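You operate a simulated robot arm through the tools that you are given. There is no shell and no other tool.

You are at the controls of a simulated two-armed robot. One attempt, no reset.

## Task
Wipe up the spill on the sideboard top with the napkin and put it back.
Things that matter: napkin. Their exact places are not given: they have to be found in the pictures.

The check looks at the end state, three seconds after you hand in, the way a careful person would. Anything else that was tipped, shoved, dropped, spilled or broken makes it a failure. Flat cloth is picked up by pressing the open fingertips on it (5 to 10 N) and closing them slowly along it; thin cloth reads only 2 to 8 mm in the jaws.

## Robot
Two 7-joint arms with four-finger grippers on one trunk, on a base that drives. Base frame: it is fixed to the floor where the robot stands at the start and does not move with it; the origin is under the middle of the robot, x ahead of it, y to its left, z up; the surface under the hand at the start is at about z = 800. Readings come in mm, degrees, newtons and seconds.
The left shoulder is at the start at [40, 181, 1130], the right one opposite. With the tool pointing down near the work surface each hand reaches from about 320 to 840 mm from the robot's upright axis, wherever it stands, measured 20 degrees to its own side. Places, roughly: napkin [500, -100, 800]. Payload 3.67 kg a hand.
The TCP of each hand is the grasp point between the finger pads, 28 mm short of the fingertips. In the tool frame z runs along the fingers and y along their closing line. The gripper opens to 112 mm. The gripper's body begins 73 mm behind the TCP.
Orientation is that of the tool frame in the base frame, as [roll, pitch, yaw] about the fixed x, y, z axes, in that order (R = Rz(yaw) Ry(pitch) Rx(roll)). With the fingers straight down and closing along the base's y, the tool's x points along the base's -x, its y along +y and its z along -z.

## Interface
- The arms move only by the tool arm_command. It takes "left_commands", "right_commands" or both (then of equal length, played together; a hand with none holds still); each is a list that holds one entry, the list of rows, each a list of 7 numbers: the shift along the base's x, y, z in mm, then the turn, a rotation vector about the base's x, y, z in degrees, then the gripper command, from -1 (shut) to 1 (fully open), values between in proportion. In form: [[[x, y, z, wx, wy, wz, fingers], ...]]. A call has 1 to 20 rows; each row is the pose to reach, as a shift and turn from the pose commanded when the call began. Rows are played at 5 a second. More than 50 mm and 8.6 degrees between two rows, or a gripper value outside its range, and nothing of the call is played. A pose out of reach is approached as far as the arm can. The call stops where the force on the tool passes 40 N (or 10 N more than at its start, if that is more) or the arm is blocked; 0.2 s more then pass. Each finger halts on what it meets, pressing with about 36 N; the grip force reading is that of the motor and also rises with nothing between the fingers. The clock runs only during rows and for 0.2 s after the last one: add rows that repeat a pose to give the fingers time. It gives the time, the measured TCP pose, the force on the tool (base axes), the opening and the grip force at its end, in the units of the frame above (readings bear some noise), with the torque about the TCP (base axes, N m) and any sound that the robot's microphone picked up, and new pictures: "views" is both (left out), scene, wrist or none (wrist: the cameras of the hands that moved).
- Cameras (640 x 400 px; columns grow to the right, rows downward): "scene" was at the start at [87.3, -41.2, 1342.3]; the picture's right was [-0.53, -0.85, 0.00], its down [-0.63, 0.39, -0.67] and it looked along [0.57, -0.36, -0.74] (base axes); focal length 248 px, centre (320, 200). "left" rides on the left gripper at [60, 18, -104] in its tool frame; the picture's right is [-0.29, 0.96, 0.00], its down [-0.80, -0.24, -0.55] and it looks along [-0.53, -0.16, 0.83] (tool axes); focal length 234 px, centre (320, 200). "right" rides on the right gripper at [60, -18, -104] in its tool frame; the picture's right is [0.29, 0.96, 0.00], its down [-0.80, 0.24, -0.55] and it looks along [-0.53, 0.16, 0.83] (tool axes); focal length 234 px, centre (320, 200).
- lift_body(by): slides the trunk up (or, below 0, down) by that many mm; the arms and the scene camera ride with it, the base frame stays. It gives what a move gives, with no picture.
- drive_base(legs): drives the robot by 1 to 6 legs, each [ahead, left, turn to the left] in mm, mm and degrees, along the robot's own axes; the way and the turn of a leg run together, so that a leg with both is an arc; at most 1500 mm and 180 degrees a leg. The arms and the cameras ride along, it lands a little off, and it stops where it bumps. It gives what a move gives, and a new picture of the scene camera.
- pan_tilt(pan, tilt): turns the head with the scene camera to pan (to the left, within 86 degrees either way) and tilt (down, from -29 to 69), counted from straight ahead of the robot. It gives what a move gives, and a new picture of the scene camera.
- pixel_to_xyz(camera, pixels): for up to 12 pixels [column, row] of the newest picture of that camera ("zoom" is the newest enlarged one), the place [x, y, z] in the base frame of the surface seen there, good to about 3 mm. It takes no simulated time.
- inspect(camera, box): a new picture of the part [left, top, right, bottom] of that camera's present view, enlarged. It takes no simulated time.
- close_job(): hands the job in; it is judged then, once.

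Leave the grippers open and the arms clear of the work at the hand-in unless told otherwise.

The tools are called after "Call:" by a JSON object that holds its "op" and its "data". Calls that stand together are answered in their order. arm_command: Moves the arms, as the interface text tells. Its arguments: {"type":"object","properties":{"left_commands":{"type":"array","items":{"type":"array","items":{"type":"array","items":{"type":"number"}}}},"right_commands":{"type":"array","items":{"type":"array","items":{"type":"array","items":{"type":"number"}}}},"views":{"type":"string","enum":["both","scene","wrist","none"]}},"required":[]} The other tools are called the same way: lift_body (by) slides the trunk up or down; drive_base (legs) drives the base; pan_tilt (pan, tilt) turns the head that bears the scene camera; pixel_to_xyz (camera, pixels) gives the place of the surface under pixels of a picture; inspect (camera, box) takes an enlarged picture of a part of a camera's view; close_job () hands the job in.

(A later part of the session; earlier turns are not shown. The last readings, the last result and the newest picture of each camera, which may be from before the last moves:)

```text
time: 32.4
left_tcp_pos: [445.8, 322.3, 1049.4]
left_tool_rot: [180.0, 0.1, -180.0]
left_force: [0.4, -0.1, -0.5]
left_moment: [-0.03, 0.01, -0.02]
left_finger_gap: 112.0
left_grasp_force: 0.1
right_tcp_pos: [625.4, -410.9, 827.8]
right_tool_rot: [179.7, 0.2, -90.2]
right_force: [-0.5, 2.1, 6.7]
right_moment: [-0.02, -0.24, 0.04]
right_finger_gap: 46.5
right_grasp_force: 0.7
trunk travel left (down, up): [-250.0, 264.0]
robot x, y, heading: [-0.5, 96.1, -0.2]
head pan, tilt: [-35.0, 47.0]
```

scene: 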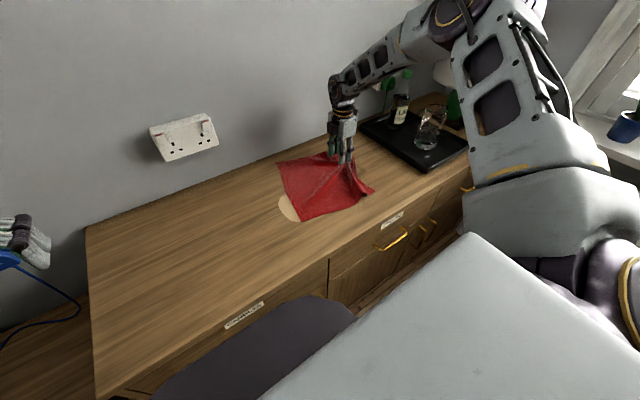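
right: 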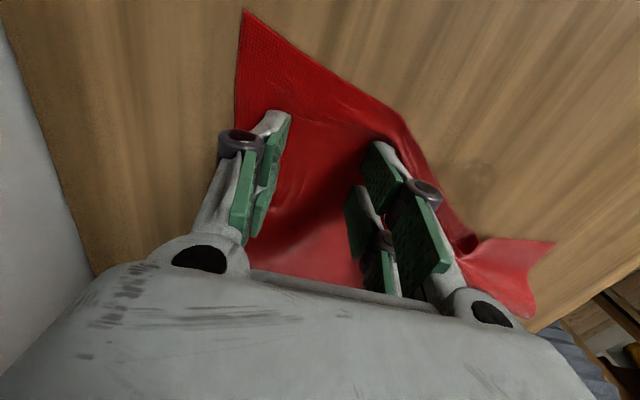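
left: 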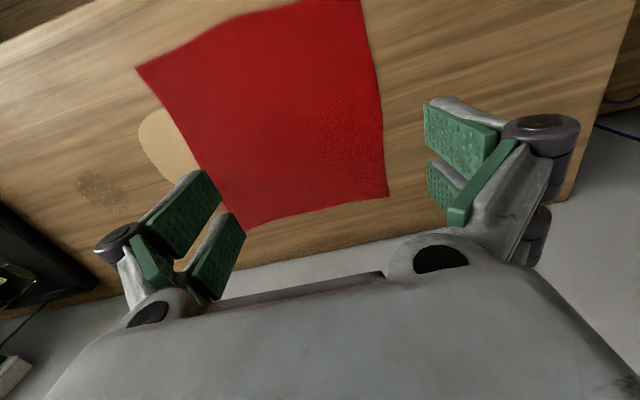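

The cloth wrinkled on this stretch. Its near-front part lagged, possibly because it drags more on the wet spot. I'll stop and look closely at the cloth and the spill.

Call:
{"op": "inspect", "data": {"camera": "right", "box": [340, 100, 600, 330]}}

Call:
{"op": "inspect", "data": {"camera": "scene", "box": [250, 120, 410, 240]}}

Call:
{"op": "pixel_to_xyz", "data": {"camera": "scene", "pixels": [[278, 163], [302, 221], [373, 191], [358, 170], [335, 185], [360, 195], [291, 209], [325, 180], [350, 190], [340, 200]]}}

```text
1.74 times, centred on (470, 215) of right
```

zoom: 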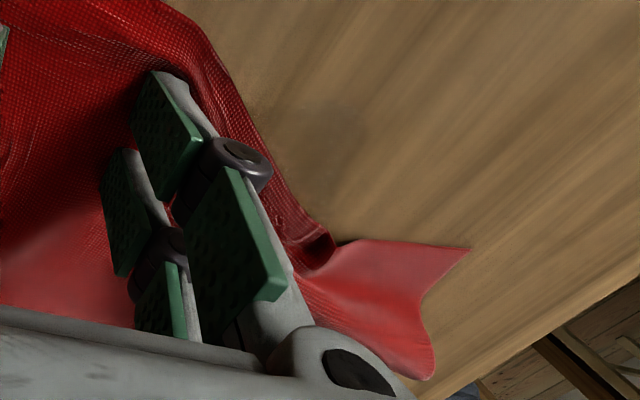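

```text
3.33 times, centred on (330, 180) of scene
```

zoom: 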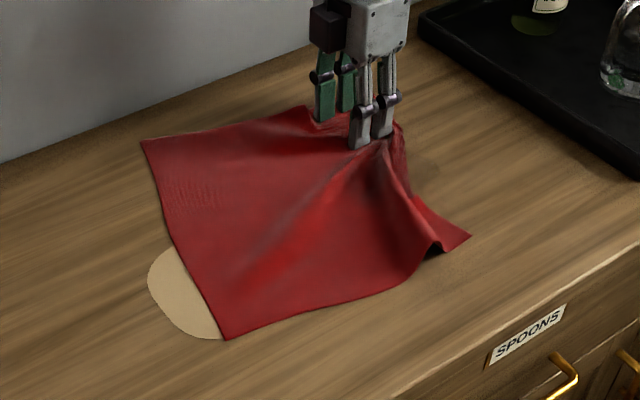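

```text
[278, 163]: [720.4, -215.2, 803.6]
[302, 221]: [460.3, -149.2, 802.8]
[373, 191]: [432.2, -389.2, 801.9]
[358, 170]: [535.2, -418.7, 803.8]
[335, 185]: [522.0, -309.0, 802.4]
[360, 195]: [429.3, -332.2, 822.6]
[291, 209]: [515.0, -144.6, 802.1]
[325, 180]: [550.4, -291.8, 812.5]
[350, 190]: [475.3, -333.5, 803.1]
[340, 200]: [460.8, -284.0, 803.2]
```

The napkin has turned slightly and buckled at its front right corner, while the spill looks fainter already. I'll lift the hand straight up to free the cloth and see how it lies.

Call:
{"op": "arm_command", "data": {"right_commands": [[[0, 0, 10, 0, 0, 0, -0.18], [0, 0, 40, 0, 0, 0, -0.18], [0, 0, 70, 0, 0, 0, -0.18], [0, 40, 90, 0, 0, 0, -0.18], [0, 80, 90, 0, 0, 0, -0.18], [0, 80, 90, 0, 0, 0, -0.18]]], "views": "both"}}

Call:
{"op": "inspect", "data": {"camera": "scene", "box": [250, 120, 410, 240]}}

```text
time: 33.8
left_tcp_pos: [447.9, 321.7, 1049.5]
left_tool_rot: [-179.9, 0.0, 180.0]
left_force: [0.2, 0.2, -0.3]
left_moment: [-0.01, -0.04, 0.03]
left_finger_gap: 112.1
left_grasp_force: 0.0
right_tcp_pos: [625.6, -331.2, 917.5]
right_tool_rot: [179.6, 0.1, -90.1]
right_force: [-0.4, -0.1, 0.1]
right_moment: [0.0, 0.01, 0.03]
right_finger_gap: 46.0
right_grasp_force: 0.1
trunk travel left (down, up): [-250.0, 264.0]
robot x, y, heading: [-2.6, 100.8, 0.1]
head pan, tilt: [-35.0, 47.0]
```

scene: 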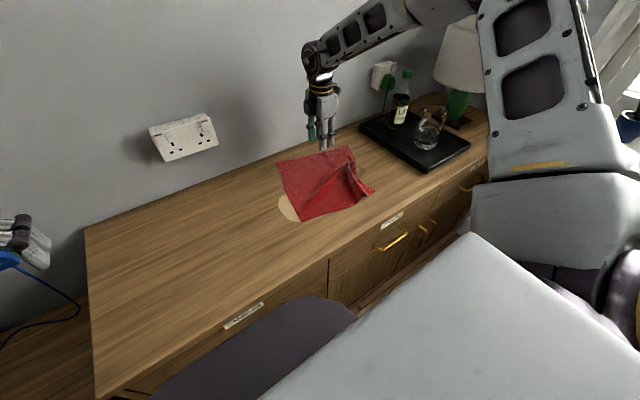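
right: 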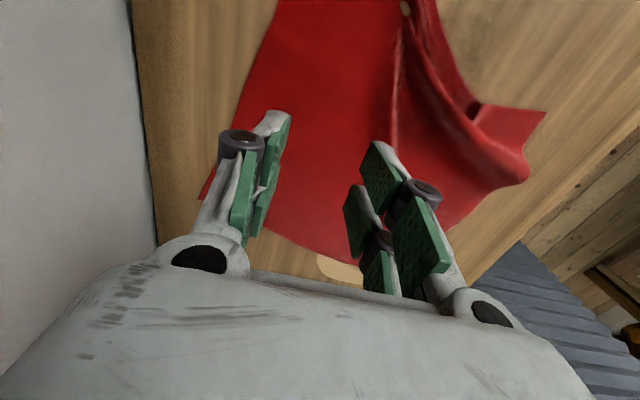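

```text
3.33 times, centred on (330, 180) of scene
```

zoom: 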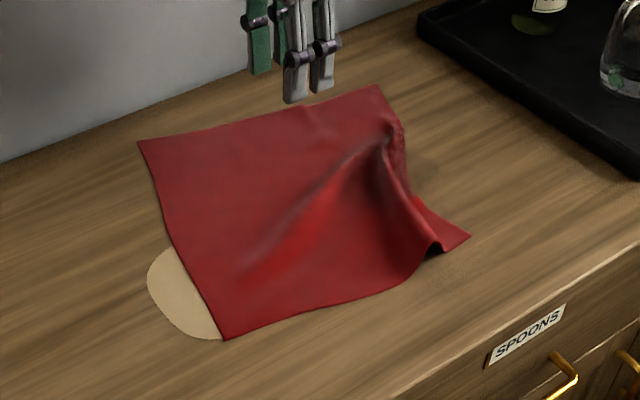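

There's a ridge running toward the right edge, and a small brown spot on the cloth at right wrist (405,8). I'll enlarge that and measure the ridge and corners.

Call:
{"op": "inspect", "data": {"camera": "right", "box": [340, 0, 560, 138]}}

Call:
{"op": "pixel_to_xyz", "data": {"camera": "right", "pixels": [[405, 8], [415, 5], [395, 20], [545, 113], [525, 170], [470, 100], [440, 90], [398, 130], [505, 60], [520, 100], [300, 10], [470, 20]]}}

Call:
{"op": "pixel_to_xyz", "data": {"camera": "scene", "pixels": [[285, 162], [306, 220], [367, 191], [344, 147], [348, 155], [353, 172], [360, 180], [355, 195], [346, 160], [320, 185], [330, 175], [340, 165]]}}

```text
2.90 times, centred on (450, 69) of right
```

zoom: 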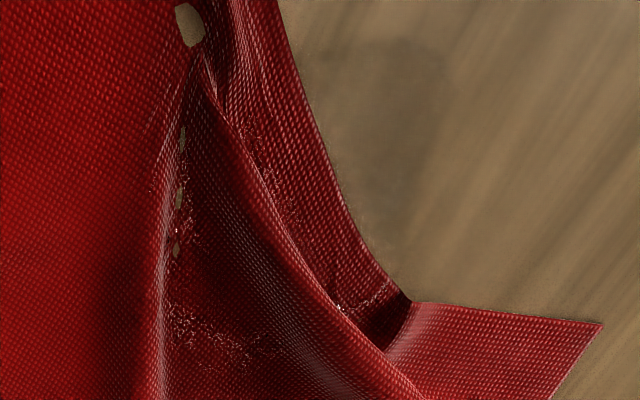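

```text
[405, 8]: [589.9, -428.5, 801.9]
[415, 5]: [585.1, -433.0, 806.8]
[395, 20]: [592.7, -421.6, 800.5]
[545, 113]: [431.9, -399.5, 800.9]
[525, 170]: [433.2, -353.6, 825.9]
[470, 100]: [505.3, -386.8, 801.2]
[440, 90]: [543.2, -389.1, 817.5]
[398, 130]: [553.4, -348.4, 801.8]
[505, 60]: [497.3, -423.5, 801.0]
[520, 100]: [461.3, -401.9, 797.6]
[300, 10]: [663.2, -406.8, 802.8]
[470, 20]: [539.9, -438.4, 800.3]
```

```text
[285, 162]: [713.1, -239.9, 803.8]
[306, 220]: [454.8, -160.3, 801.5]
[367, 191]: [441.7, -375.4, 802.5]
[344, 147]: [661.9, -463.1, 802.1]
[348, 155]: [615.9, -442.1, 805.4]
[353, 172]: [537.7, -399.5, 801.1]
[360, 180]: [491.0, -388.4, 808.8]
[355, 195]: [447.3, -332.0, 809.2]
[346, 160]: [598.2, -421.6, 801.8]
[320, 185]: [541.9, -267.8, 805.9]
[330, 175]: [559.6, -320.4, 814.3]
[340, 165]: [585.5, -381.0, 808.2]
```

The brown specks are just the tabletop showing through the cloth where I pressed. The back of the napkin is straight. Its front-right corner sits at [432,-395] and should be near [401,-413], so about 37 mm of slack is bunched in the ridge. I'll close the fingers to a single blunt tip and move above that corner flap at [450,-385], ready to draw it out.

Call:
{"op": "arm_command", "data": {"right_commands": [[[-35, -10, -5, 0, 0, 0, -0.5], [-70, -20, -10, 0, 0, 0, -0.8], [-105, -30, -20, 0, 0, 0, -1], [-140, -42, -30, 0, 0, 0, -1], [-175, -54, -40, 0, 0, 0, -1], [-175, -54, -60, 0, 0, 0, -1], [-175, -54, -77, 0, 0, 0, -1], [-175, -54, -77, 0, 0, 0, -1]]], "views": "both"}}

```text
time: 35.6
left_tcp_pos: [447.3, 323.5, 1049.8]
left_tool_rot: [-179.9, 0.0, 179.9]
left_force: [-1.1, 0.4, -0.1]
left_moment: [-0.01, 0.01, 0.01]
left_finger_gap: 112.0
left_grasp_force: 0.1
right_tcp_pos: [452.0, -383.3, 838.3]
right_tool_rot: [179.7, 0.0, -90.1]
right_force: [0.7, 0.2, -1.0]
right_moment: [0.01, 0.0, -0.01]
right_finger_gap: 0.1
right_grasp_force: 36.2
trunk travel left (down, up): [-250.0, 264.0]
robot x, y, heading: [0.2, 99.3, -0.3]
head pan, tilt: [-35.0, 47.0]
```

scene: 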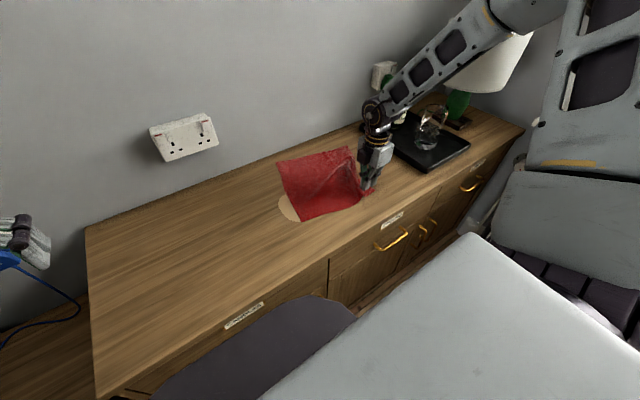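
right: 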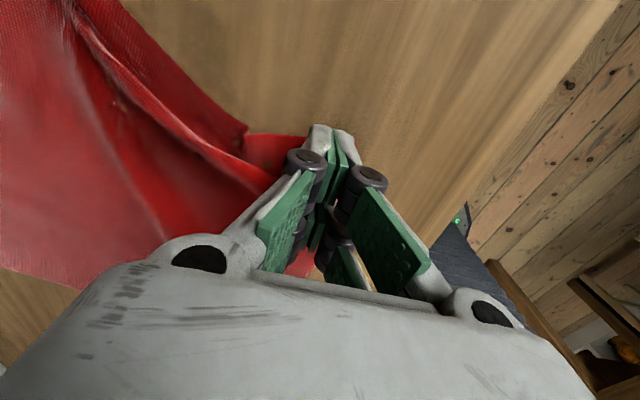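

The closed tip is over the flap. I'll shift it 6 mm further onto the cloth and lower it gently to contact.

Call:
{"op": "arm_command", "data": {"right_commands": [[[6, 0, 0, 0, 0, 0, -1], [6, 0, -4, 0, 0, 0, -1], [6, 0, -7, 0, 0, 0, -1], [6, 0, -9, 0, 0, 0, -1], [6, 0, -10, 0, 0, 0, -1], [6, 0, -11, 0, 0, 0, -1], [6, 0, -11, 0, 0, 0, -1]]], "views": "wrist"}}

```text
time: 37.2
left_tcp_pos: [447.0, 323.8, 1049.9]
left_tool_rot: [-180.0, 0.0, 179.9]
left_force: [-0.1, -0.7, 0.5]
left_moment: [-0.01, 0.01, 0.02]
left_finger_gap: 111.7
left_grasp_force: 0.0
right_tcp_pos: [457.5, -385.0, 827.8]
right_tool_rot: [179.7, 0.1, -90.1]
right_force: [0.6, 1.1, 0.6]
right_moment: [0.01, 0.01, -0.04]
right_finger_gap: 0.2
right_grasp_force: 35.7
trunk travel left (down, up): [-250.0, 264.0]
robot x, y, heading: [-5.8, 98.3, -0.1]
head pan, tilt: [-35.0, 47.0]
```

right: 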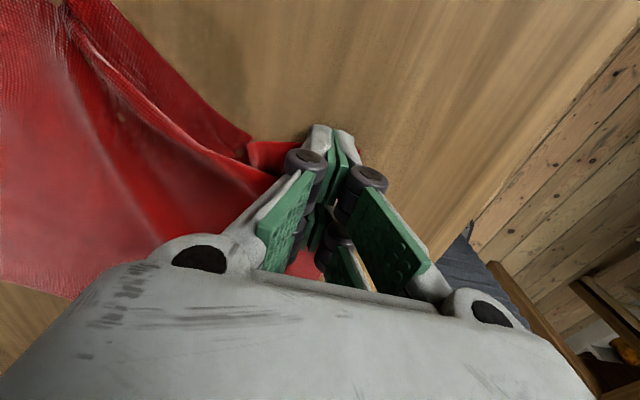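

Nearly touching at 827.8. I'll press 2 mm more and read the force.

Call:
{"op": "arm_command", "data": {"right_commands": [[[0, 0, -1, 0, 0, 0, -1], [0, 0, -2, 0, 0, 0, -1], [0, 0, -2, 0, 0, 0, -1]]], "views": "none"}}

```text
time: 38.0
left_tcp_pos: [447.3, 321.5, 1049.3]
left_tool_rot: [-180.0, 0.0, 179.9]
left_force: [0.3, -0.8, -0.6]
left_moment: [0.02, 0.0, 0.04]
left_finger_gap: 112.2
left_grasp_force: 0.0
right_tcp_pos: [455.6, -383.7, 827.6]
right_tool_rot: [179.8, 0.1, -90.1]
right_force: [-0.3, -0.7, -0.1]
right_moment: [0.01, 0.02, 0.03]
right_finger_gap: 0.0
right_grasp_force: 35.5
trunk travel left (down, up): [-250.0, 264.0]
robot x, y, heading: [0.5, 100.1, -0.1]
head pan, tilt: [-35.0, 47.0]
```

Call:
{"op": "arm_command", "data": {"right_commands": [[[0, 0, -1, 0, 0, 0, -1], [0, 0, -2, 0, 0, 0, -1], [0, 0, -2, 0, 0, 0, -1]]], "views": "none"}}

```text
time: 38.8
left_tcp_pos: [446.0, 322.7, 1049.4]
left_tool_rot: [180.0, -0.1, 179.9]
left_force: [-0.5, -0.3, -0.4]
left_moment: [0.0, -0.01, 0.0]
left_finger_gap: 112.1
left_grasp_force: 0.1
right_tcp_pos: [456.1, -384.6, 825.7]
right_tool_rot: [179.9, -0.1, -90.1]
right_force: [-0.2, -1.1, 12.5]
right_moment: [0.18, -0.07, 0.04]
right_finger_gap: 0.0
right_grasp_force: 36.1
trunk travel left (down, up): [-250.0, 264.0]
robot x, y, heading: [0.0, 100.3, -0.2]
head pan, tilt: [-35.0, 47.0]
```

Contact at 12.5 N, which is a bit firm. I'll ease up 0.7 mm and draw the corner out by (-30,-25) mm slowly.

Call:
{"op": "arm_command", "data": {"right_commands": [[[0, 0, 0.7, 0, 0, 0, -1], [-4, -3, 0.7, 0, 0, 0, -1], [-8, -6.5, 0.7, 0, 0, 0, -1], [-12, -10, 0.7, 0, 0, 0, -1], [-16, -13, 0.7, 0, 0, 0, -1], [-20, -16.5, 0.7, 0, 0, 0, -1], [-24, -20, 0.7, 0, 0, 0, -1], [-28, -23, 0.7, 0, 0, 0, -1], [-30, -25, 0.7, 0, 0, 0, -1]]], "views": "both"}}

Call:
{"op": "inspect", "data": {"camera": "scene", "box": [240, 120, 410, 240]}}

```text
time: 40.8
left_tcp_pos: [445.9, 323.5, 1049.1]
left_tool_rot: [-179.9, 0.0, 179.9]
left_force: [-0.3, -0.8, -0.6]
left_moment: [0.02, 0.0, -0.02]
left_finger_gap: 112.0
left_grasp_force: 0.0
right_tcp_pos: [426.8, -409.1, 825.8]
right_tool_rot: [179.8, 0.0, -90.1]
right_force: [3.0, 2.8, 15.5]
right_moment: [0.33, -0.14, -0.02]
right_finger_gap: 0.0
right_grasp_force: 36.0
trunk travel left (down, up): [-250.0, 264.0]
robot x, y, heading: [-1.5, 97.6, -0.1]
head pan, tilt: [-35.0, 47.0]
```

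scene: 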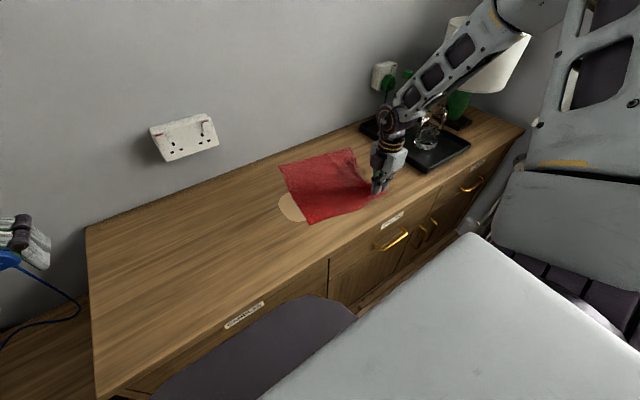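
right: 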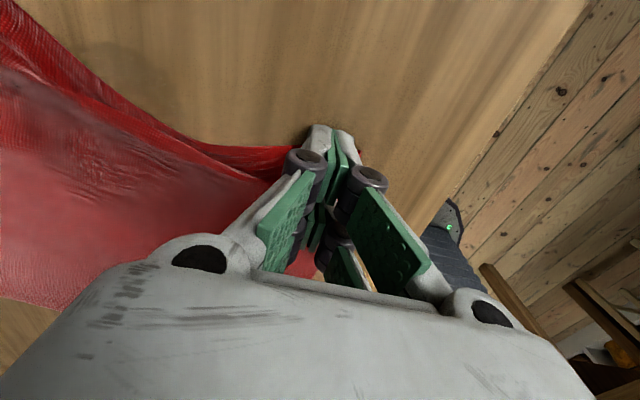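

```text
3.33 times, centred on (325, 180) of scene
```

zoom: 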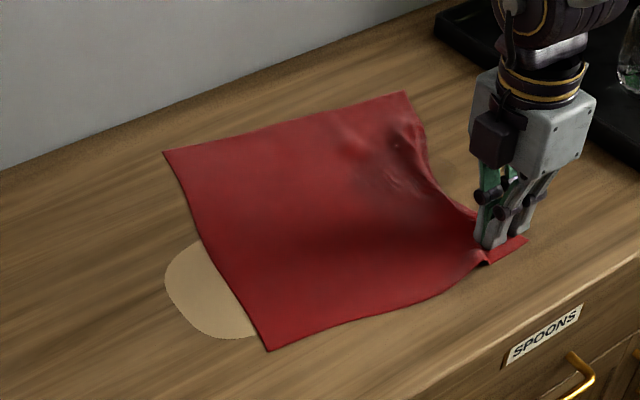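

The ridge has mostly smoothed out. I'll lift the hand and see where the right edge lies relative to the spill.

Call:
{"op": "arm_command", "data": {"right_commands": [[[0, 0, 10, 0, 0, 0, -1], [0, 0, 40, 0, 0, 0, -1], [0, 30, 70, 0, 0, 0, -1], [0, 60, 90, 0, 0, 0, -1], [0, 60, 90, 0, 0, 0, -1]]], "views": "both"}}

Call:
{"op": "inspect", "data": {"camera": "scene", "box": [240, 120, 410, 240]}}

Call:
{"op": "inspect", "data": {"camera": "right", "box": [0, 0, 320, 200]}}

```text
time: 42.0
left_tcp_pos: [446.3, 322.3, 1050.5]
left_tool_rot: [180.0, -0.1, 179.9]
left_force: [-0.6, -0.5, -0.4]
left_moment: [0.02, 0.01, 0.02]
left_finger_gap: 111.8
left_grasp_force: 0.1
right_tcp_pos: [425.7, -351.1, 914.0]
right_tool_rot: [179.8, 0.2, -90.1]
right_force: [0.3, -0.2, 0.2]
right_moment: [0.01, 0.05, -0.05]
right_finger_gap: 0.2
right_grasp_force: 35.8
trunk travel left (down, up): [-250.0, 264.0]
robot x, y, heading: [-3.5, 100.8, -0.3]
head pan, tilt: [-35.0, 47.0]
```

scene: 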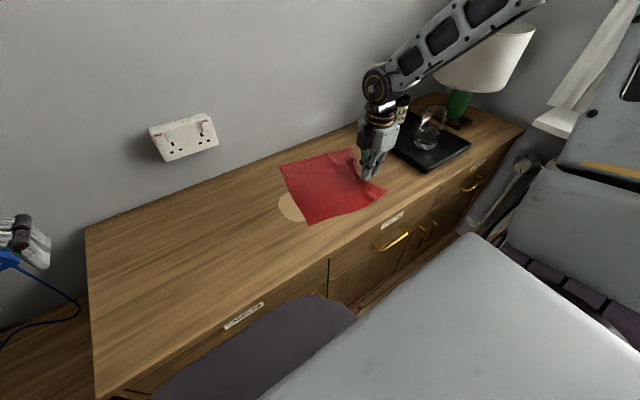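
right: 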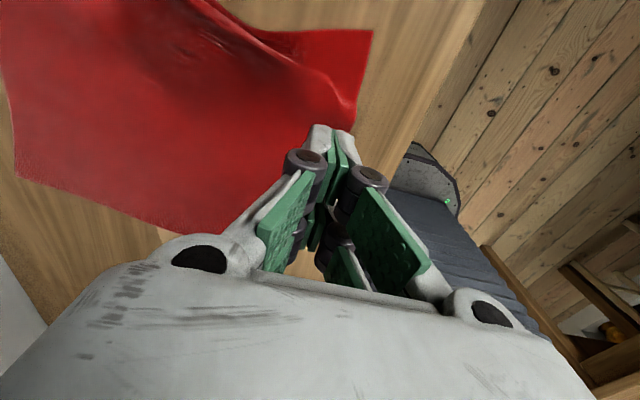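

```text
3.33 times, centred on (325, 180) of scene
```

zoom: 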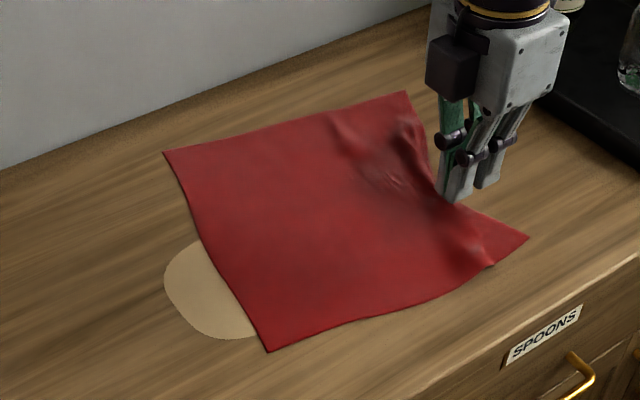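

```text
2.00 times, centred on (160, 100) of right
```

zoom: 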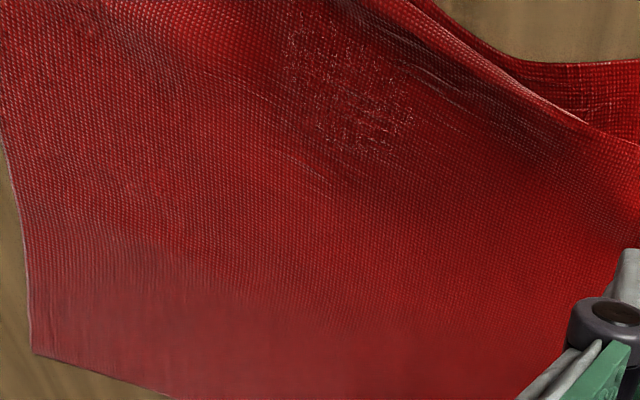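

Call:
{"op": "pixel_to_xyz", "data": {"camera": "right", "pixels": [[372, 32], [275, 28], [230, 10], [180, 40], [200, 30], [240, 45], [300, 60], [355, 100], [210, 10], [330, 45], [150, 60], [20, 180]]}}

Call:
{"op": "pixel_to_xyz", "data": {"camera": "scene", "pixels": [[279, 166], [310, 224], [387, 191], [350, 148], [354, 160], [345, 165], [358, 175], [340, 180], [330, 190], [366, 193], [355, 185], [290, 209]]}}

```text
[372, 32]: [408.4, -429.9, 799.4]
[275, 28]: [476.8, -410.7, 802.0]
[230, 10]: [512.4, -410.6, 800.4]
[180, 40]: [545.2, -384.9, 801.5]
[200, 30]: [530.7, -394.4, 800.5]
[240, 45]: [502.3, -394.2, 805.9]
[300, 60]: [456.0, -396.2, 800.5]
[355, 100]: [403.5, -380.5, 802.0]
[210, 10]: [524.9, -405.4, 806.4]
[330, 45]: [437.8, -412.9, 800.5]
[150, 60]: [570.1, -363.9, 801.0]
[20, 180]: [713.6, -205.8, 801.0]
```

```text
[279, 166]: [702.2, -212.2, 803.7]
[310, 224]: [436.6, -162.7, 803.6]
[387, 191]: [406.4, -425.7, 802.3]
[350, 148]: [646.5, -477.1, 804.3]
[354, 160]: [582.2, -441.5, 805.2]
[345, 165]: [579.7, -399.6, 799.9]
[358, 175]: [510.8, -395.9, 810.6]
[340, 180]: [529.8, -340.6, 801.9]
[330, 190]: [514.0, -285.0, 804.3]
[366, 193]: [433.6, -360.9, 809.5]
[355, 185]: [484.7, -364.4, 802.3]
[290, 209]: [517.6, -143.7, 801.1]
```

The right edge's middle still lags at y≈-410, while the corners are at y=-428 and -477. The spill runs to y≈-440. I'll press two fingertips on the cloth right over the spill at [532,-378] and rub it to -y, which wipes the spot and straightens the edge together. First I'll move above it with a 46 mm gap.

Call:
{"op": "arm_command", "data": {"right_commands": [[[26, -7, -10, 0, 0, 0, -0.6], [52, -14, -20, 0, 0, 0, -0.3], [80, -20, -40, 0, 0, 0, -0.18], [106, -27, -60, 0, 0, 0, -0.18], [106, -27, -76, 0, 0, 0, -0.18], [106, -27, -82, 0, 0, 0, -0.18], [106, -27, -84, 0, 0, 0, -0.18], [106, -27, -86, 0, 0, 0, -0.18], [106, -27, -86, 0, 0, 0, -0.18]]], "views": "wrist"}}

```text
time: 44.0
left_tcp_pos: [446.8, 321.6, 1049.4]
left_tool_rot: [-180.0, 0.0, 179.9]
left_force: [-0.7, -0.4, 0.0]
left_moment: [0.0, -0.02, -0.03]
left_finger_gap: 112.0
left_grasp_force: 0.0
right_tcp_pos: [532.9, -376.1, 829.7]
right_tool_rot: [179.8, 0.1, -90.0]
right_force: [0.4, 0.5, -0.5]
right_moment: [-0.01, -0.03, 0.01]
right_finger_gap: 45.8
right_grasp_force: 0.1
trunk travel left (down, up): [-250.0, 264.0]
robot x, y, heading: [1.7, 99.5, -0.1]
head pan, tilt: [-35.0, 47.0]
```

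right: 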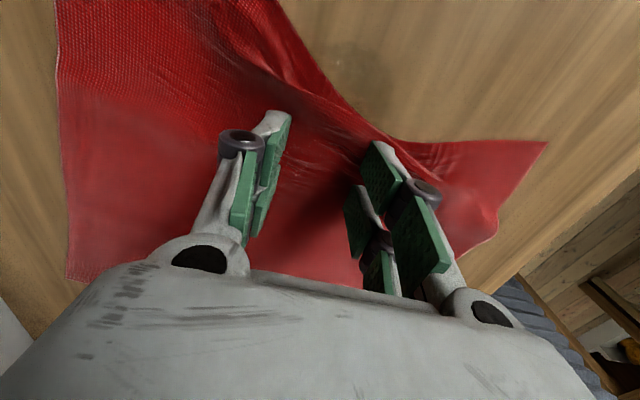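

The uncovered part of the spill shows at wrist (355,85), just beyond the cloth's edge. I'll press down to about 8 N.

Call:
{"op": "arm_command", "data": {"right_commands": [[[0, 0, -1, 0, 0, 0, -0.18], [0, 0, -2, 0, 0, 0, -0.18], [0, 0, -3, 0, 0, 0, -0.18], [0, 0, -3, 0, 0, 0, -0.18]]], "views": "none"}}

```text
time: 45.0
left_tcp_pos: [446.5, 322.8, 1050.3]
left_tool_rot: [179.9, 0.1, 179.9]
left_force: [0.7, -0.9, 0.3]
left_moment: [-0.01, 0.0, -0.01]
left_finger_gap: 111.8
left_grasp_force: 0.0
right_tcp_pos: [532.9, -375.7, 827.3]
right_tool_rot: [179.8, 0.0, -90.0]
right_force: [-1.8, -1.8, 16.2]
right_moment: [-0.27, 0.28, -0.05]
right_finger_gap: 46.4
right_grasp_force: 5.5
trunk travel left (down, up): [-250.0, 264.0]
robot x, y, heading: [2.6, 98.3, 0.2]
head pan, tilt: [-35.0, 47.0]
```

16 N is more than I want, so I'll ease up 1 mm and rub 70 mm in -y over the spill.

Call:
{"op": "arm_command", "data": {"right_commands": [[[0, 0, 1, 0, 0, 0, -0.18], [0, -5, 1, 0, 0, 0, -0.18], [0, -10, 1, 0, 0, 0, -0.18], [0, -15, 1, 0, 0, 0, -0.18], [0, -20, 1, 0, 0, 0, -0.18], [0, -26, 1, 0, 0, 0, -0.18], [0, -32, 1, 0, 0, 0, -0.18], [0, -38, 1, 0, 0, 0, -0.18], [0, -44, 1, 0, 0, 0, -0.18], [0, -50, 1, 0, 0, 0, -0.18], [0, -56, 1, 0, 0, 0, -0.18], [0, -62, 1, 0, 0, 0, -0.18], [0, -68, 1, 0, 0, 0, -0.18], [0, -70, 1, 0, 0, 0, -0.18]]], "views": "both"}}

Call:
{"op": "inspect", "data": {"camera": "scene", "box": [240, 120, 410, 240]}}

```text
time: 48.0
left_tcp_pos: [445.7, 323.0, 1050.2]
left_tool_rot: [-180.0, -0.1, 179.9]
left_force: [-0.2, 0.0, 0.1]
left_moment: [-0.01, 0.02, -0.04]
left_finger_gap: 112.1
left_grasp_force: 0.1
right_tcp_pos: [532.0, -446.8, 828.9]
right_tool_rot: [179.7, 0.1, -90.1]
right_force: [0.2, 4.0, 9.0]
right_moment: [-0.05, 0.19, -0.12]
right_finger_gap: 46.8
right_grasp_force: 0.5
trunk travel left (down, up): [-250.0, 264.0]
robot x, y, heading: [-0.9, 98.2, -0.1]
head pan, tilt: [-35.0, 47.0]
```

scene: 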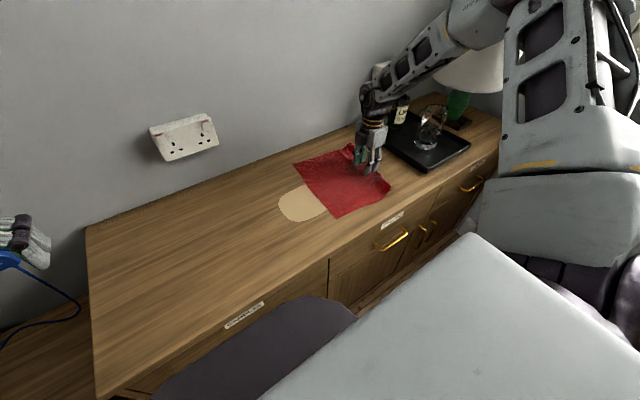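
right: 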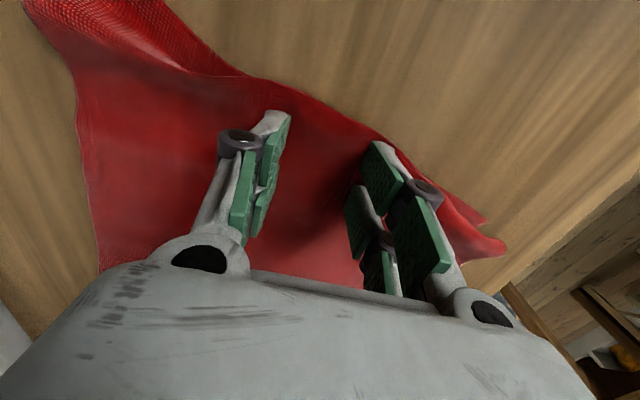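

```text
3.33 times, centred on (325, 180) of scene
```

zoom: 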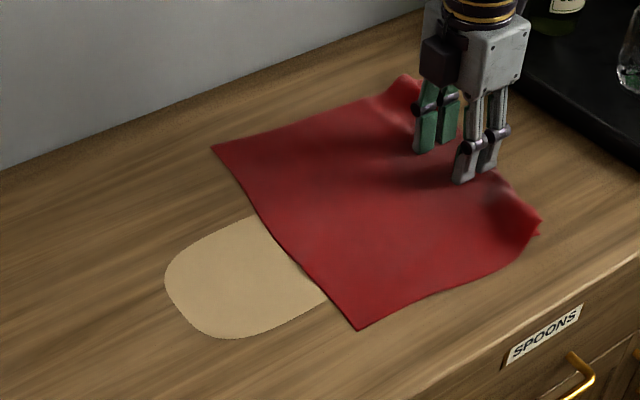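

The cloth now covers the whole spill and the wet area is under the fingertips. I'll rub back and forth about 60 mm over it with small x shifts, keeping about 9 N.

Call:
{"op": "arm_command", "data": {"right_commands": [[[0, 12, 0, 0, 0, 0, -0.18], [0, 24, 0, 0, 0, 0, -0.18], [0, 36, 0, 0, 0, 0, -0.18], [0, 48, 0, 0, 0, 0, -0.18], [0, 60, 0, 0, 0, 0, -0.18], [12, 60, 0, 0, 0, 0, -0.18], [24, 60, 0, 0, 0, 0, -0.18], [24, 48, 0, 0, 0, 0, -0.18], [24, 36, 0, 0, 0, 0, -0.18], [24, 24, 0, 0, 0, 0, -0.18], [24, 12, 0, 0, 0, 0, -0.18], [24, 0, 0, 0, 0, 0, -0.18], [12, 0, 0, 0, 0, 0, -0.18], [12, 12, 0, 0, 0, 0, -0.18], [12, 24, 0, 0, 0, 0, -0.18], [12, 36, 0, 0, 0, 0, -0.18], [12, 48, 0, 0, 0, 0, -0.18], [12, 60, 0, 0, 0, 0, -0.18]]], "views": "both"}}

Call:
{"op": "inspect", "data": {"camera": "scene", "box": [240, 120, 410, 240]}}

```text
time: 51.8
left_tcp_pos: [446.5, 322.2, 1049.0]
left_tool_rot: [179.8, 0.0, 179.9]
left_force: [0.2, 0.6, -0.4]
left_moment: [-0.01, -0.01, 0.03]
left_finger_gap: 111.8
left_grasp_force: 0.0
right_tcp_pos: [543.4, -385.5, 827.7]
right_tool_rot: [179.7, 0.0, -90.2]
right_force: [-0.1, -1.9, 5.5]
right_moment: [-0.17, 0.04, 0.01]
right_finger_gap: 46.6
right_grasp_force: 0.4
trunk travel left (down, up): [-250.0, 264.0]
robot x, y, heading: [2.7, 99.8, -0.1]
head pan, tilt: [-35.0, 47.0]
```

scene: 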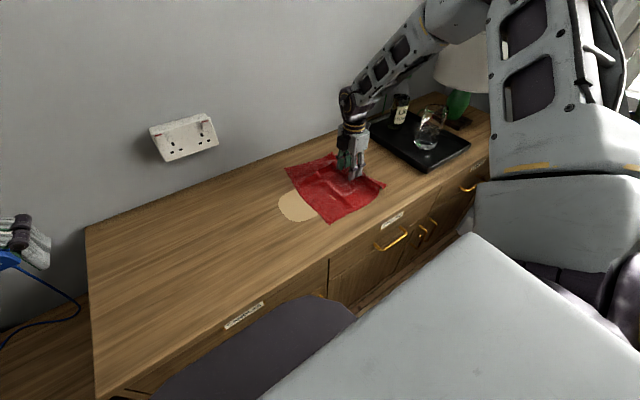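
right: 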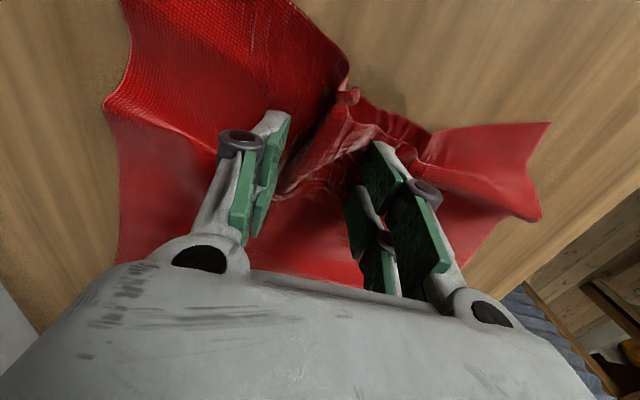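

```text
3.33 times, centred on (325, 180) of scene
```

zoom: 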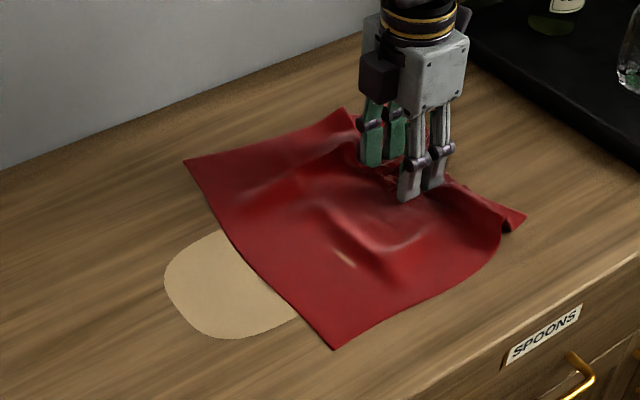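

The cloth bunched around the fingers as I rubbed. I'll enlarge the bare wood just beyond the edge, near wrist (400,90), to see how much of the spill is left.

Call:
{"op": "inspect", "data": {"camera": "right", "box": [320, 0, 560, 150]}}

Call:
{"op": "pixel_to_xyz", "data": {"camera": "right", "pixels": [[370, 60], [400, 90], [420, 120], [360, 80], [395, 60], [440, 110]]}}

```text
2.67 times, centred on (440, 75) of right
```

zoom: 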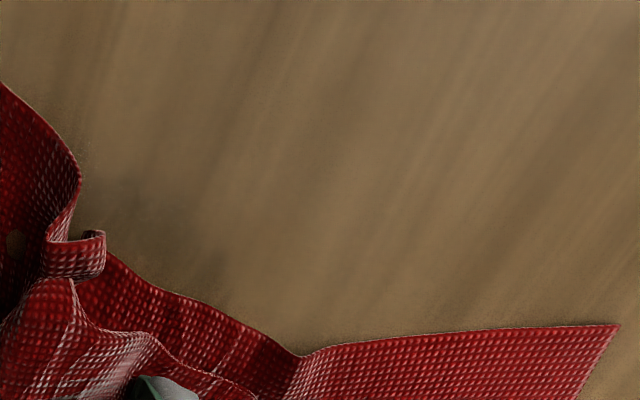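

```text
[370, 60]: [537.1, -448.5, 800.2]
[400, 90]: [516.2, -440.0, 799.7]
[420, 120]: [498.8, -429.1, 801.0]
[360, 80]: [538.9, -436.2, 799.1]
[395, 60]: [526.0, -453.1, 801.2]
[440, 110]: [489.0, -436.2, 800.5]
```

Only a faint trace shows near [516,-440]. I'll lift the hand clear and look at the whole area.

Call:
{"op": "arm_command", "data": {"right_commands": [[[0, 0, 10, 0, 0, 0, -0.18], [0, 0, 40, 0, 0, 0, -0.18], [-20, 30, 70, 0, 0, 0, -0.18], [-50, 60, 90, 0, 0, 0, -0.18], [-80, 90, 100, 0, 0, 0, -0.18], [-80, 90, 100, 0, 0, 0, -0.18]]], "views": "both"}}

Call:
{"op": "inspect", "data": {"camera": "scene", "box": [240, 120, 410, 240]}}

Call:
{"op": "inspect", "data": {"camera": "right", "box": [100, 0, 420, 200]}}

```text
time: 53.2
left_tcp_pos: [447.4, 320.8, 1048.7]
left_tool_rot: [-179.9, 0.0, 179.9]
left_force: [1.4, -1.6, 0.3]
left_moment: [-0.02, 0.0, -0.01]
left_finger_gap: 112.0
left_grasp_force: 0.1
right_tcp_pos: [466.8, -297.4, 928.0]
right_tool_rot: [179.6, 0.2, -90.1]
right_force: [0.0, 0.5, -0.3]
right_moment: [0.02, 0.01, 0.01]
right_finger_gap: 45.9
right_grasp_force: 0.2
trunk travel left (down, up): [-250.0, 264.0]
robot x, y, heading: [0.1, 102.3, 0.2]
head pan, tilt: [-35.0, 47.0]
```

scene: 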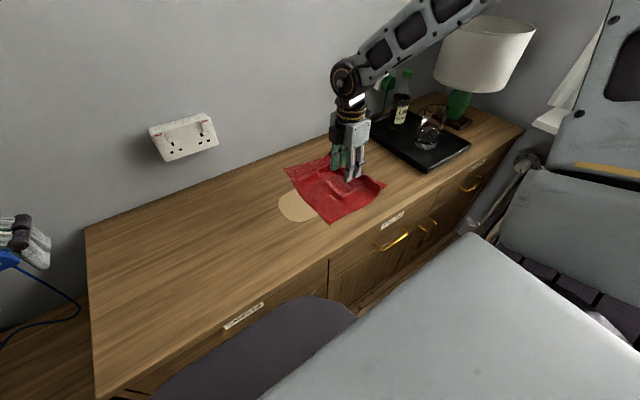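
right: 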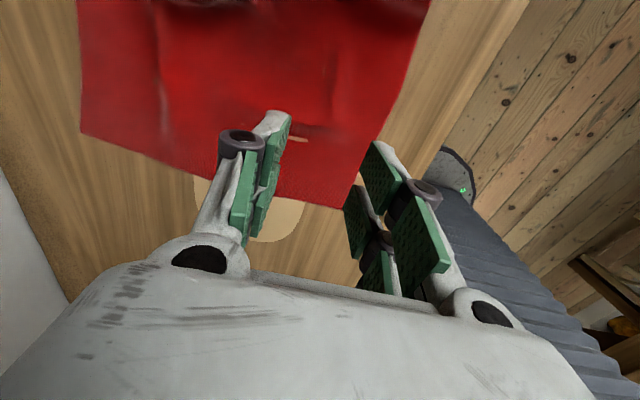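

```text
3.33 times, centred on (325, 180) of scene
```

zoom: 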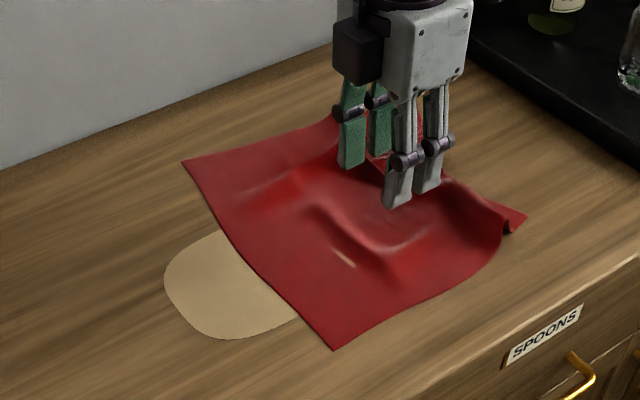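

```text
2.00 times, centred on (260, 100) of right
```

zoom: 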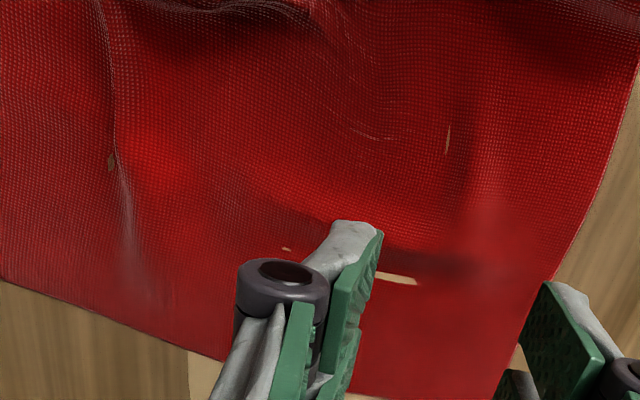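

The disc seems undisturbed. I'll measure where the napkin's corners are now, and the disc's outline, to check it hasn't shifted.

Call:
{"op": "pixel_to_xyz", "data": {"camera": "scene", "pixels": [[284, 168], [329, 224], [386, 184], [279, 203], [297, 190], [288, 218], [302, 221], [317, 215], [300, 205], [305, 195], [296, 190], [283, 195]]}}

Call:
{"op": "pixel_to_xyz", "data": {"camera": "right", "pixels": [[78, 132], [345, 208], [430, 10], [195, 178], [303, 205], [270, 242], [80, 10], [200, 20], [300, 20]]}}

```text
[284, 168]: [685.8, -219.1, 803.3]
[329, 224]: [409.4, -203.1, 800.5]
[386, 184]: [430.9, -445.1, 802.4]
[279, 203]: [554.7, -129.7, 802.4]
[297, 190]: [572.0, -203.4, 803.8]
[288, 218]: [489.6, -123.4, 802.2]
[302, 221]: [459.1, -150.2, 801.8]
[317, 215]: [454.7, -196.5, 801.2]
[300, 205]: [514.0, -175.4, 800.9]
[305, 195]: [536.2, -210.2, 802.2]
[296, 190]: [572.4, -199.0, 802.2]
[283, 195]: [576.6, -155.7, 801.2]
```

```text
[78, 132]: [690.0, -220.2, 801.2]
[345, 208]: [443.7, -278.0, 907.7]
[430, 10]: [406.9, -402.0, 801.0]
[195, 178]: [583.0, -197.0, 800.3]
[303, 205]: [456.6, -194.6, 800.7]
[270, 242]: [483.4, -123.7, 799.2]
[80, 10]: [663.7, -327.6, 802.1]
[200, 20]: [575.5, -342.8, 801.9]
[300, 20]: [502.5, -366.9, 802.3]
```

The disc's outline is unchanged, spanning x 455–580 and y -288 to -120, so it has not moved. The napkin's left edge now lies along y≈-212, running from [688,-220] to [410,-203], and it has to go back to y≈+50. To pull it there with the right hand I need the base further left, so I'll check the clearance on that side.

Call:
{"op": "pan_tilt", "data": {"pan": 50, "tilt": 45}}

Call:
{"op": "pixel_to_xyz", "data": {"camera": "scene", "pixels": [[270, 150], [320, 120], [330, 110], [300, 260], [270, 240], [330, 360], [360, 310], [250, 130], [200, 100], [290, 330]]}}

```text
time: 54.8
left_tcp_pos: [446.7, 322.1, 1050.3]
left_tool_rot: [180.0, 0.1, 179.9]
left_force: [-0.1, 0.2, -0.4]
left_moment: [0.0, -0.02, 0.01]
left_finger_gap: 112.0
left_grasp_force: 0.1
right_tcp_pos: [465.8, -296.0, 928.3]
right_tool_rot: [179.7, 0.1, -90.0]
right_force: [-0.2, -0.1, -0.5]
right_moment: [-0.01, -0.02, 0.03]
right_finger_gap: 46.0
right_grasp_force: 0.1
trunk travel left (down, up): [-250.0, 264.0]
robot x, y, heading: [0.2, 98.6, 0.0]
head pan, tilt: [50.0, 45.0]
```

scene: 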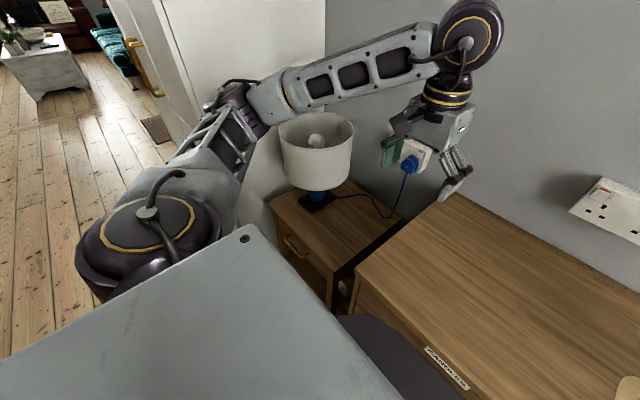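

```text
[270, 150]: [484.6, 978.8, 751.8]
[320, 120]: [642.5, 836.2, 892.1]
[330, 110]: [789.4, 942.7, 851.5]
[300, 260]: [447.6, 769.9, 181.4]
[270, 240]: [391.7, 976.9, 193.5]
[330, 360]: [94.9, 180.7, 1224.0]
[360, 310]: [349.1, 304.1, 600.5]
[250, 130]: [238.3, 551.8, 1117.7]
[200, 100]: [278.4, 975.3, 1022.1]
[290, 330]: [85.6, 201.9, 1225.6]
```

The side table, lamp and cupboard leave room for 160 mm more. I'll first draw the left hand 150 mm to the right so it stays over the bare sideboard end, then drive left.

Call:
{"op": "arm_command", "data": {"left_commands": [[[0, -40, 0, 0, 0, 0, 1], [0, -80, 0, 0, 0, 0, 1], [0, -120, 0, 0, 0, 0, 1], [0, -150, 0, 0, 0, 0, 1], [0, -150, 0, 0, 0, 0, 1]]], "views": "none"}}

Call:
{"op": "drive_base", "data": {"legs": [[0, 160, 0]]}}

Call:
{"op": "pan_tilt", "data": {"pan": -42, "tilt": 45}}

Call:
{"op": "inspect", "data": {"camera": "scene", "box": [240, 120, 440, 250]}}

```text
time: 56.0
left_tcp_pos: [444.7, 170.5, 1049.6]
left_tool_rot: [-180.0, 0.0, -180.0]
left_force: [0.2, -0.5, 1.0]
left_moment: [-0.01, -0.01, 0.04]
left_finger_gap: 112.1
left_grasp_force: 0.0
right_tcp_pos: [466.1, -295.1, 927.5]
right_tool_rot: [179.6, 0.1, -90.2]
right_force: [-0.5, 0.6, 0.4]
right_moment: [-0.03, -0.03, -0.02]
right_finger_gap: 45.6
right_grasp_force: 0.1
trunk travel left (down, up): [-250.0, 264.0]
robot x, y, heading: [-2.5, 99.8, -0.2]
head pan, tilt: [50.0, 45.0]
```

```text
time: 57.4
left_tcp_pos: [445.6, 335.2, 1050.1]
left_tool_rot: [-180.0, 0.1, -180.0]
left_force: [-0.5, -0.3, -0.2]
left_moment: [-0.01, 0.01, -0.01]
left_finger_gap: 112.0
left_grasp_force: 0.2
right_tcp_pos: [467.1, -132.8, 926.7]
right_tool_rot: [179.8, 0.1, -90.0]
right_force: [0.6, 0.6, -0.3]
right_moment: [-0.03, 0.0, -0.03]
right_finger_gap: 45.8
right_grasp_force: 0.0
trunk travel left (down, up): [-250.0, 264.0]
robot x, y, heading: [2.1, 262.1, 0.0]
head pan, tilt: [50.0, 45.0]
```

scene: 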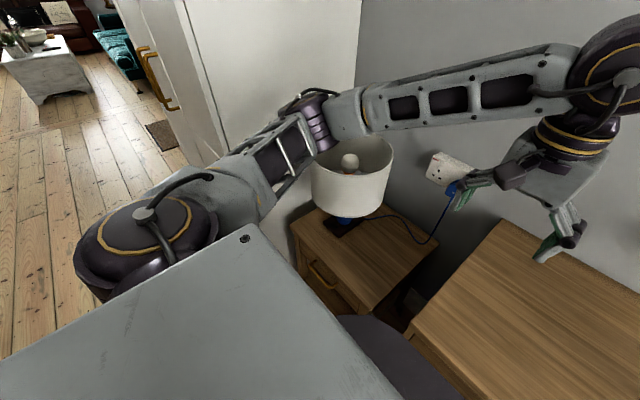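

```text
time: 59.1
left_tcp_pos: [446.1, 334.7, 1050.5]
left_tool_rot: [-180.0, 0.0, -179.8]
left_force: [-0.6, -0.2, 0.2]
left_moment: [-0.03, 0.03, -0.01]
left_finger_gap: 112.1
left_grasp_force: 0.1
right_tcp_pos: [467.2, -133.3, 927.6]
right_tool_rot: [179.7, 0.2, -90.0]
right_force: [0.3, 0.7, -0.2]
right_moment: [0.0, 0.01, 0.01]
right_finger_gap: 46.0
right_grasp_force: 0.0
trunk travel left (down, up): [-250.0, 264.0]
robot x, y, heading: [-0.2, 262.3, 0.0]
head pan, tilt: [-42.0, 45.0]
```

scene: 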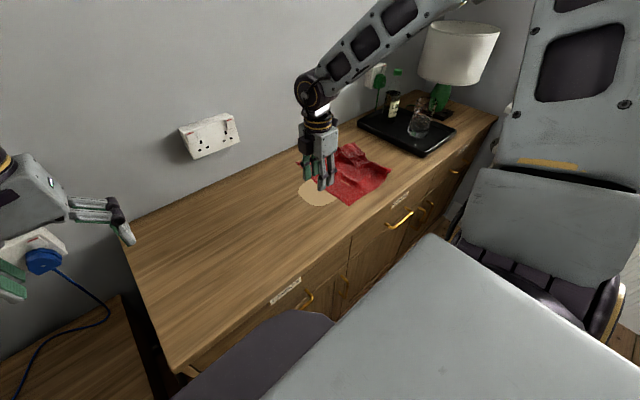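

```text
3.08 times, centred on (340, 185) of scene
```

zoom: 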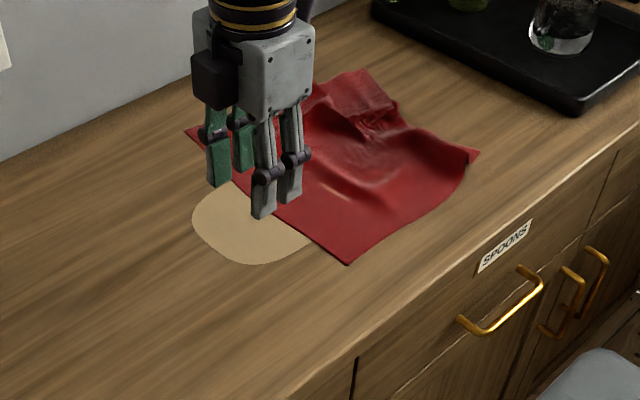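

From here the napkin's left edge is still near y≈-215 at the back. I'll move the right hand over [628,-240], on the back-left part of the cloth behind the disc, and come down close to the surface.

Call:
{"op": "arm_command", "data": {"right_commands": [[[40, -26, 0, 0, 0, 0, -0.18], [80, -53, 0, 0, 0, 0, -0.18], [120, -80, 0, 0, 0, 0, -0.18], [161, -107, 0, 0, 0, 0, -0.18], [161, -107, -40, 0, 0, 0, -0.18], [161, -107, -75, 0, 0, 0, -0.18], [161, -107, -92, 0, 0, 0, -0.18], [161, -107, -98, 0, 0, 0, -0.18], [161, -107, -98, 0, 0, 0, -0.18]]], "views": "both"}}

Call:
{"op": "inspect", "data": {"camera": "scene", "box": [240, 120, 440, 250]}}

```text
time: 61.1
left_tcp_pos: [446.3, 334.2, 1049.3]
left_tool_rot: [-180.0, 0.1, -180.0]
left_force: [-0.1, -0.1, 0.1]
left_moment: [-0.01, 0.0, 0.0]
left_finger_gap: 112.2
left_grasp_force: 0.0
right_tcp_pos: [626.5, -239.0, 827.8]
right_tool_rot: [179.7, 0.1, -90.0]
right_force: [-0.3, 0.4, 0.2]
right_moment: [-0.03, 0.01, -0.02]
right_finger_gap: 45.9
right_grasp_force: 0.1
trunk travel left (down, up): [-250.0, 264.0]
robot x, y, heading: [2.0, 260.1, 0.3]
head pan, tilt: [-42.0, 45.0]
```

scene: 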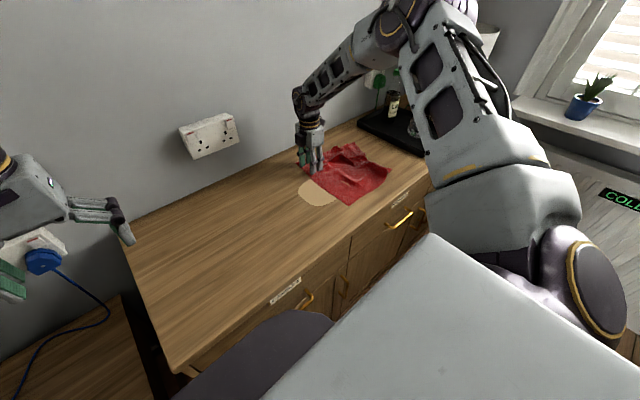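
right: 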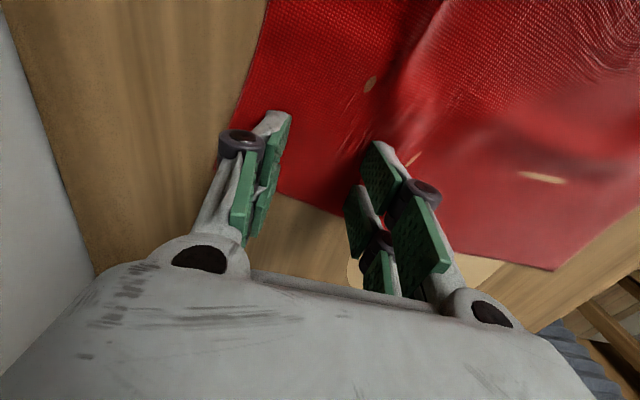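

```text
3.08 times, centred on (340, 185) of scene
```

zoom: 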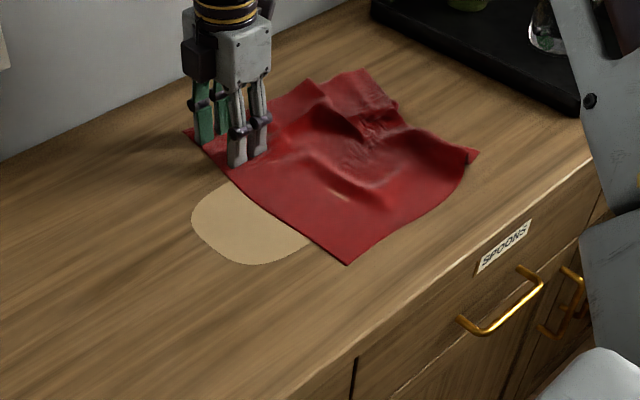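

The fingertips are just inside the left edge. I'll press down to about 8 N.

Call:
{"op": "arm_command", "data": {"right_commands": [[[0, 0, -1, 0, 0, 0, -0.18], [0, 0, -2, 0, 0, 0, -0.18], [0, 0, -2, 0, 0, 0, -0.18]]], "views": "none"}}

```text
time: 61.9
left_tcp_pos: [444.5, 334.7, 1050.7]
left_tool_rot: [179.9, 0.0, -179.9]
left_force: [0.0, 0.2, -0.1]
left_moment: [0.0, 0.02, -0.03]
left_finger_gap: 112.0
left_grasp_force: 0.1
right_tcp_pos: [626.1, -240.6, 827.1]
right_tool_rot: [179.9, 0.1, -90.0]
right_force: [-1.2, 0.3, 7.2]
right_moment: [0.01, -0.14, -0.01]
right_finger_gap: 46.0
right_grasp_force: 0.2
trunk travel left (down, up): [-250.0, 264.0]
robot x, y, heading: [3.5, 259.0, -0.1]
head pan, tilt: [-42.0, 45.0]
```

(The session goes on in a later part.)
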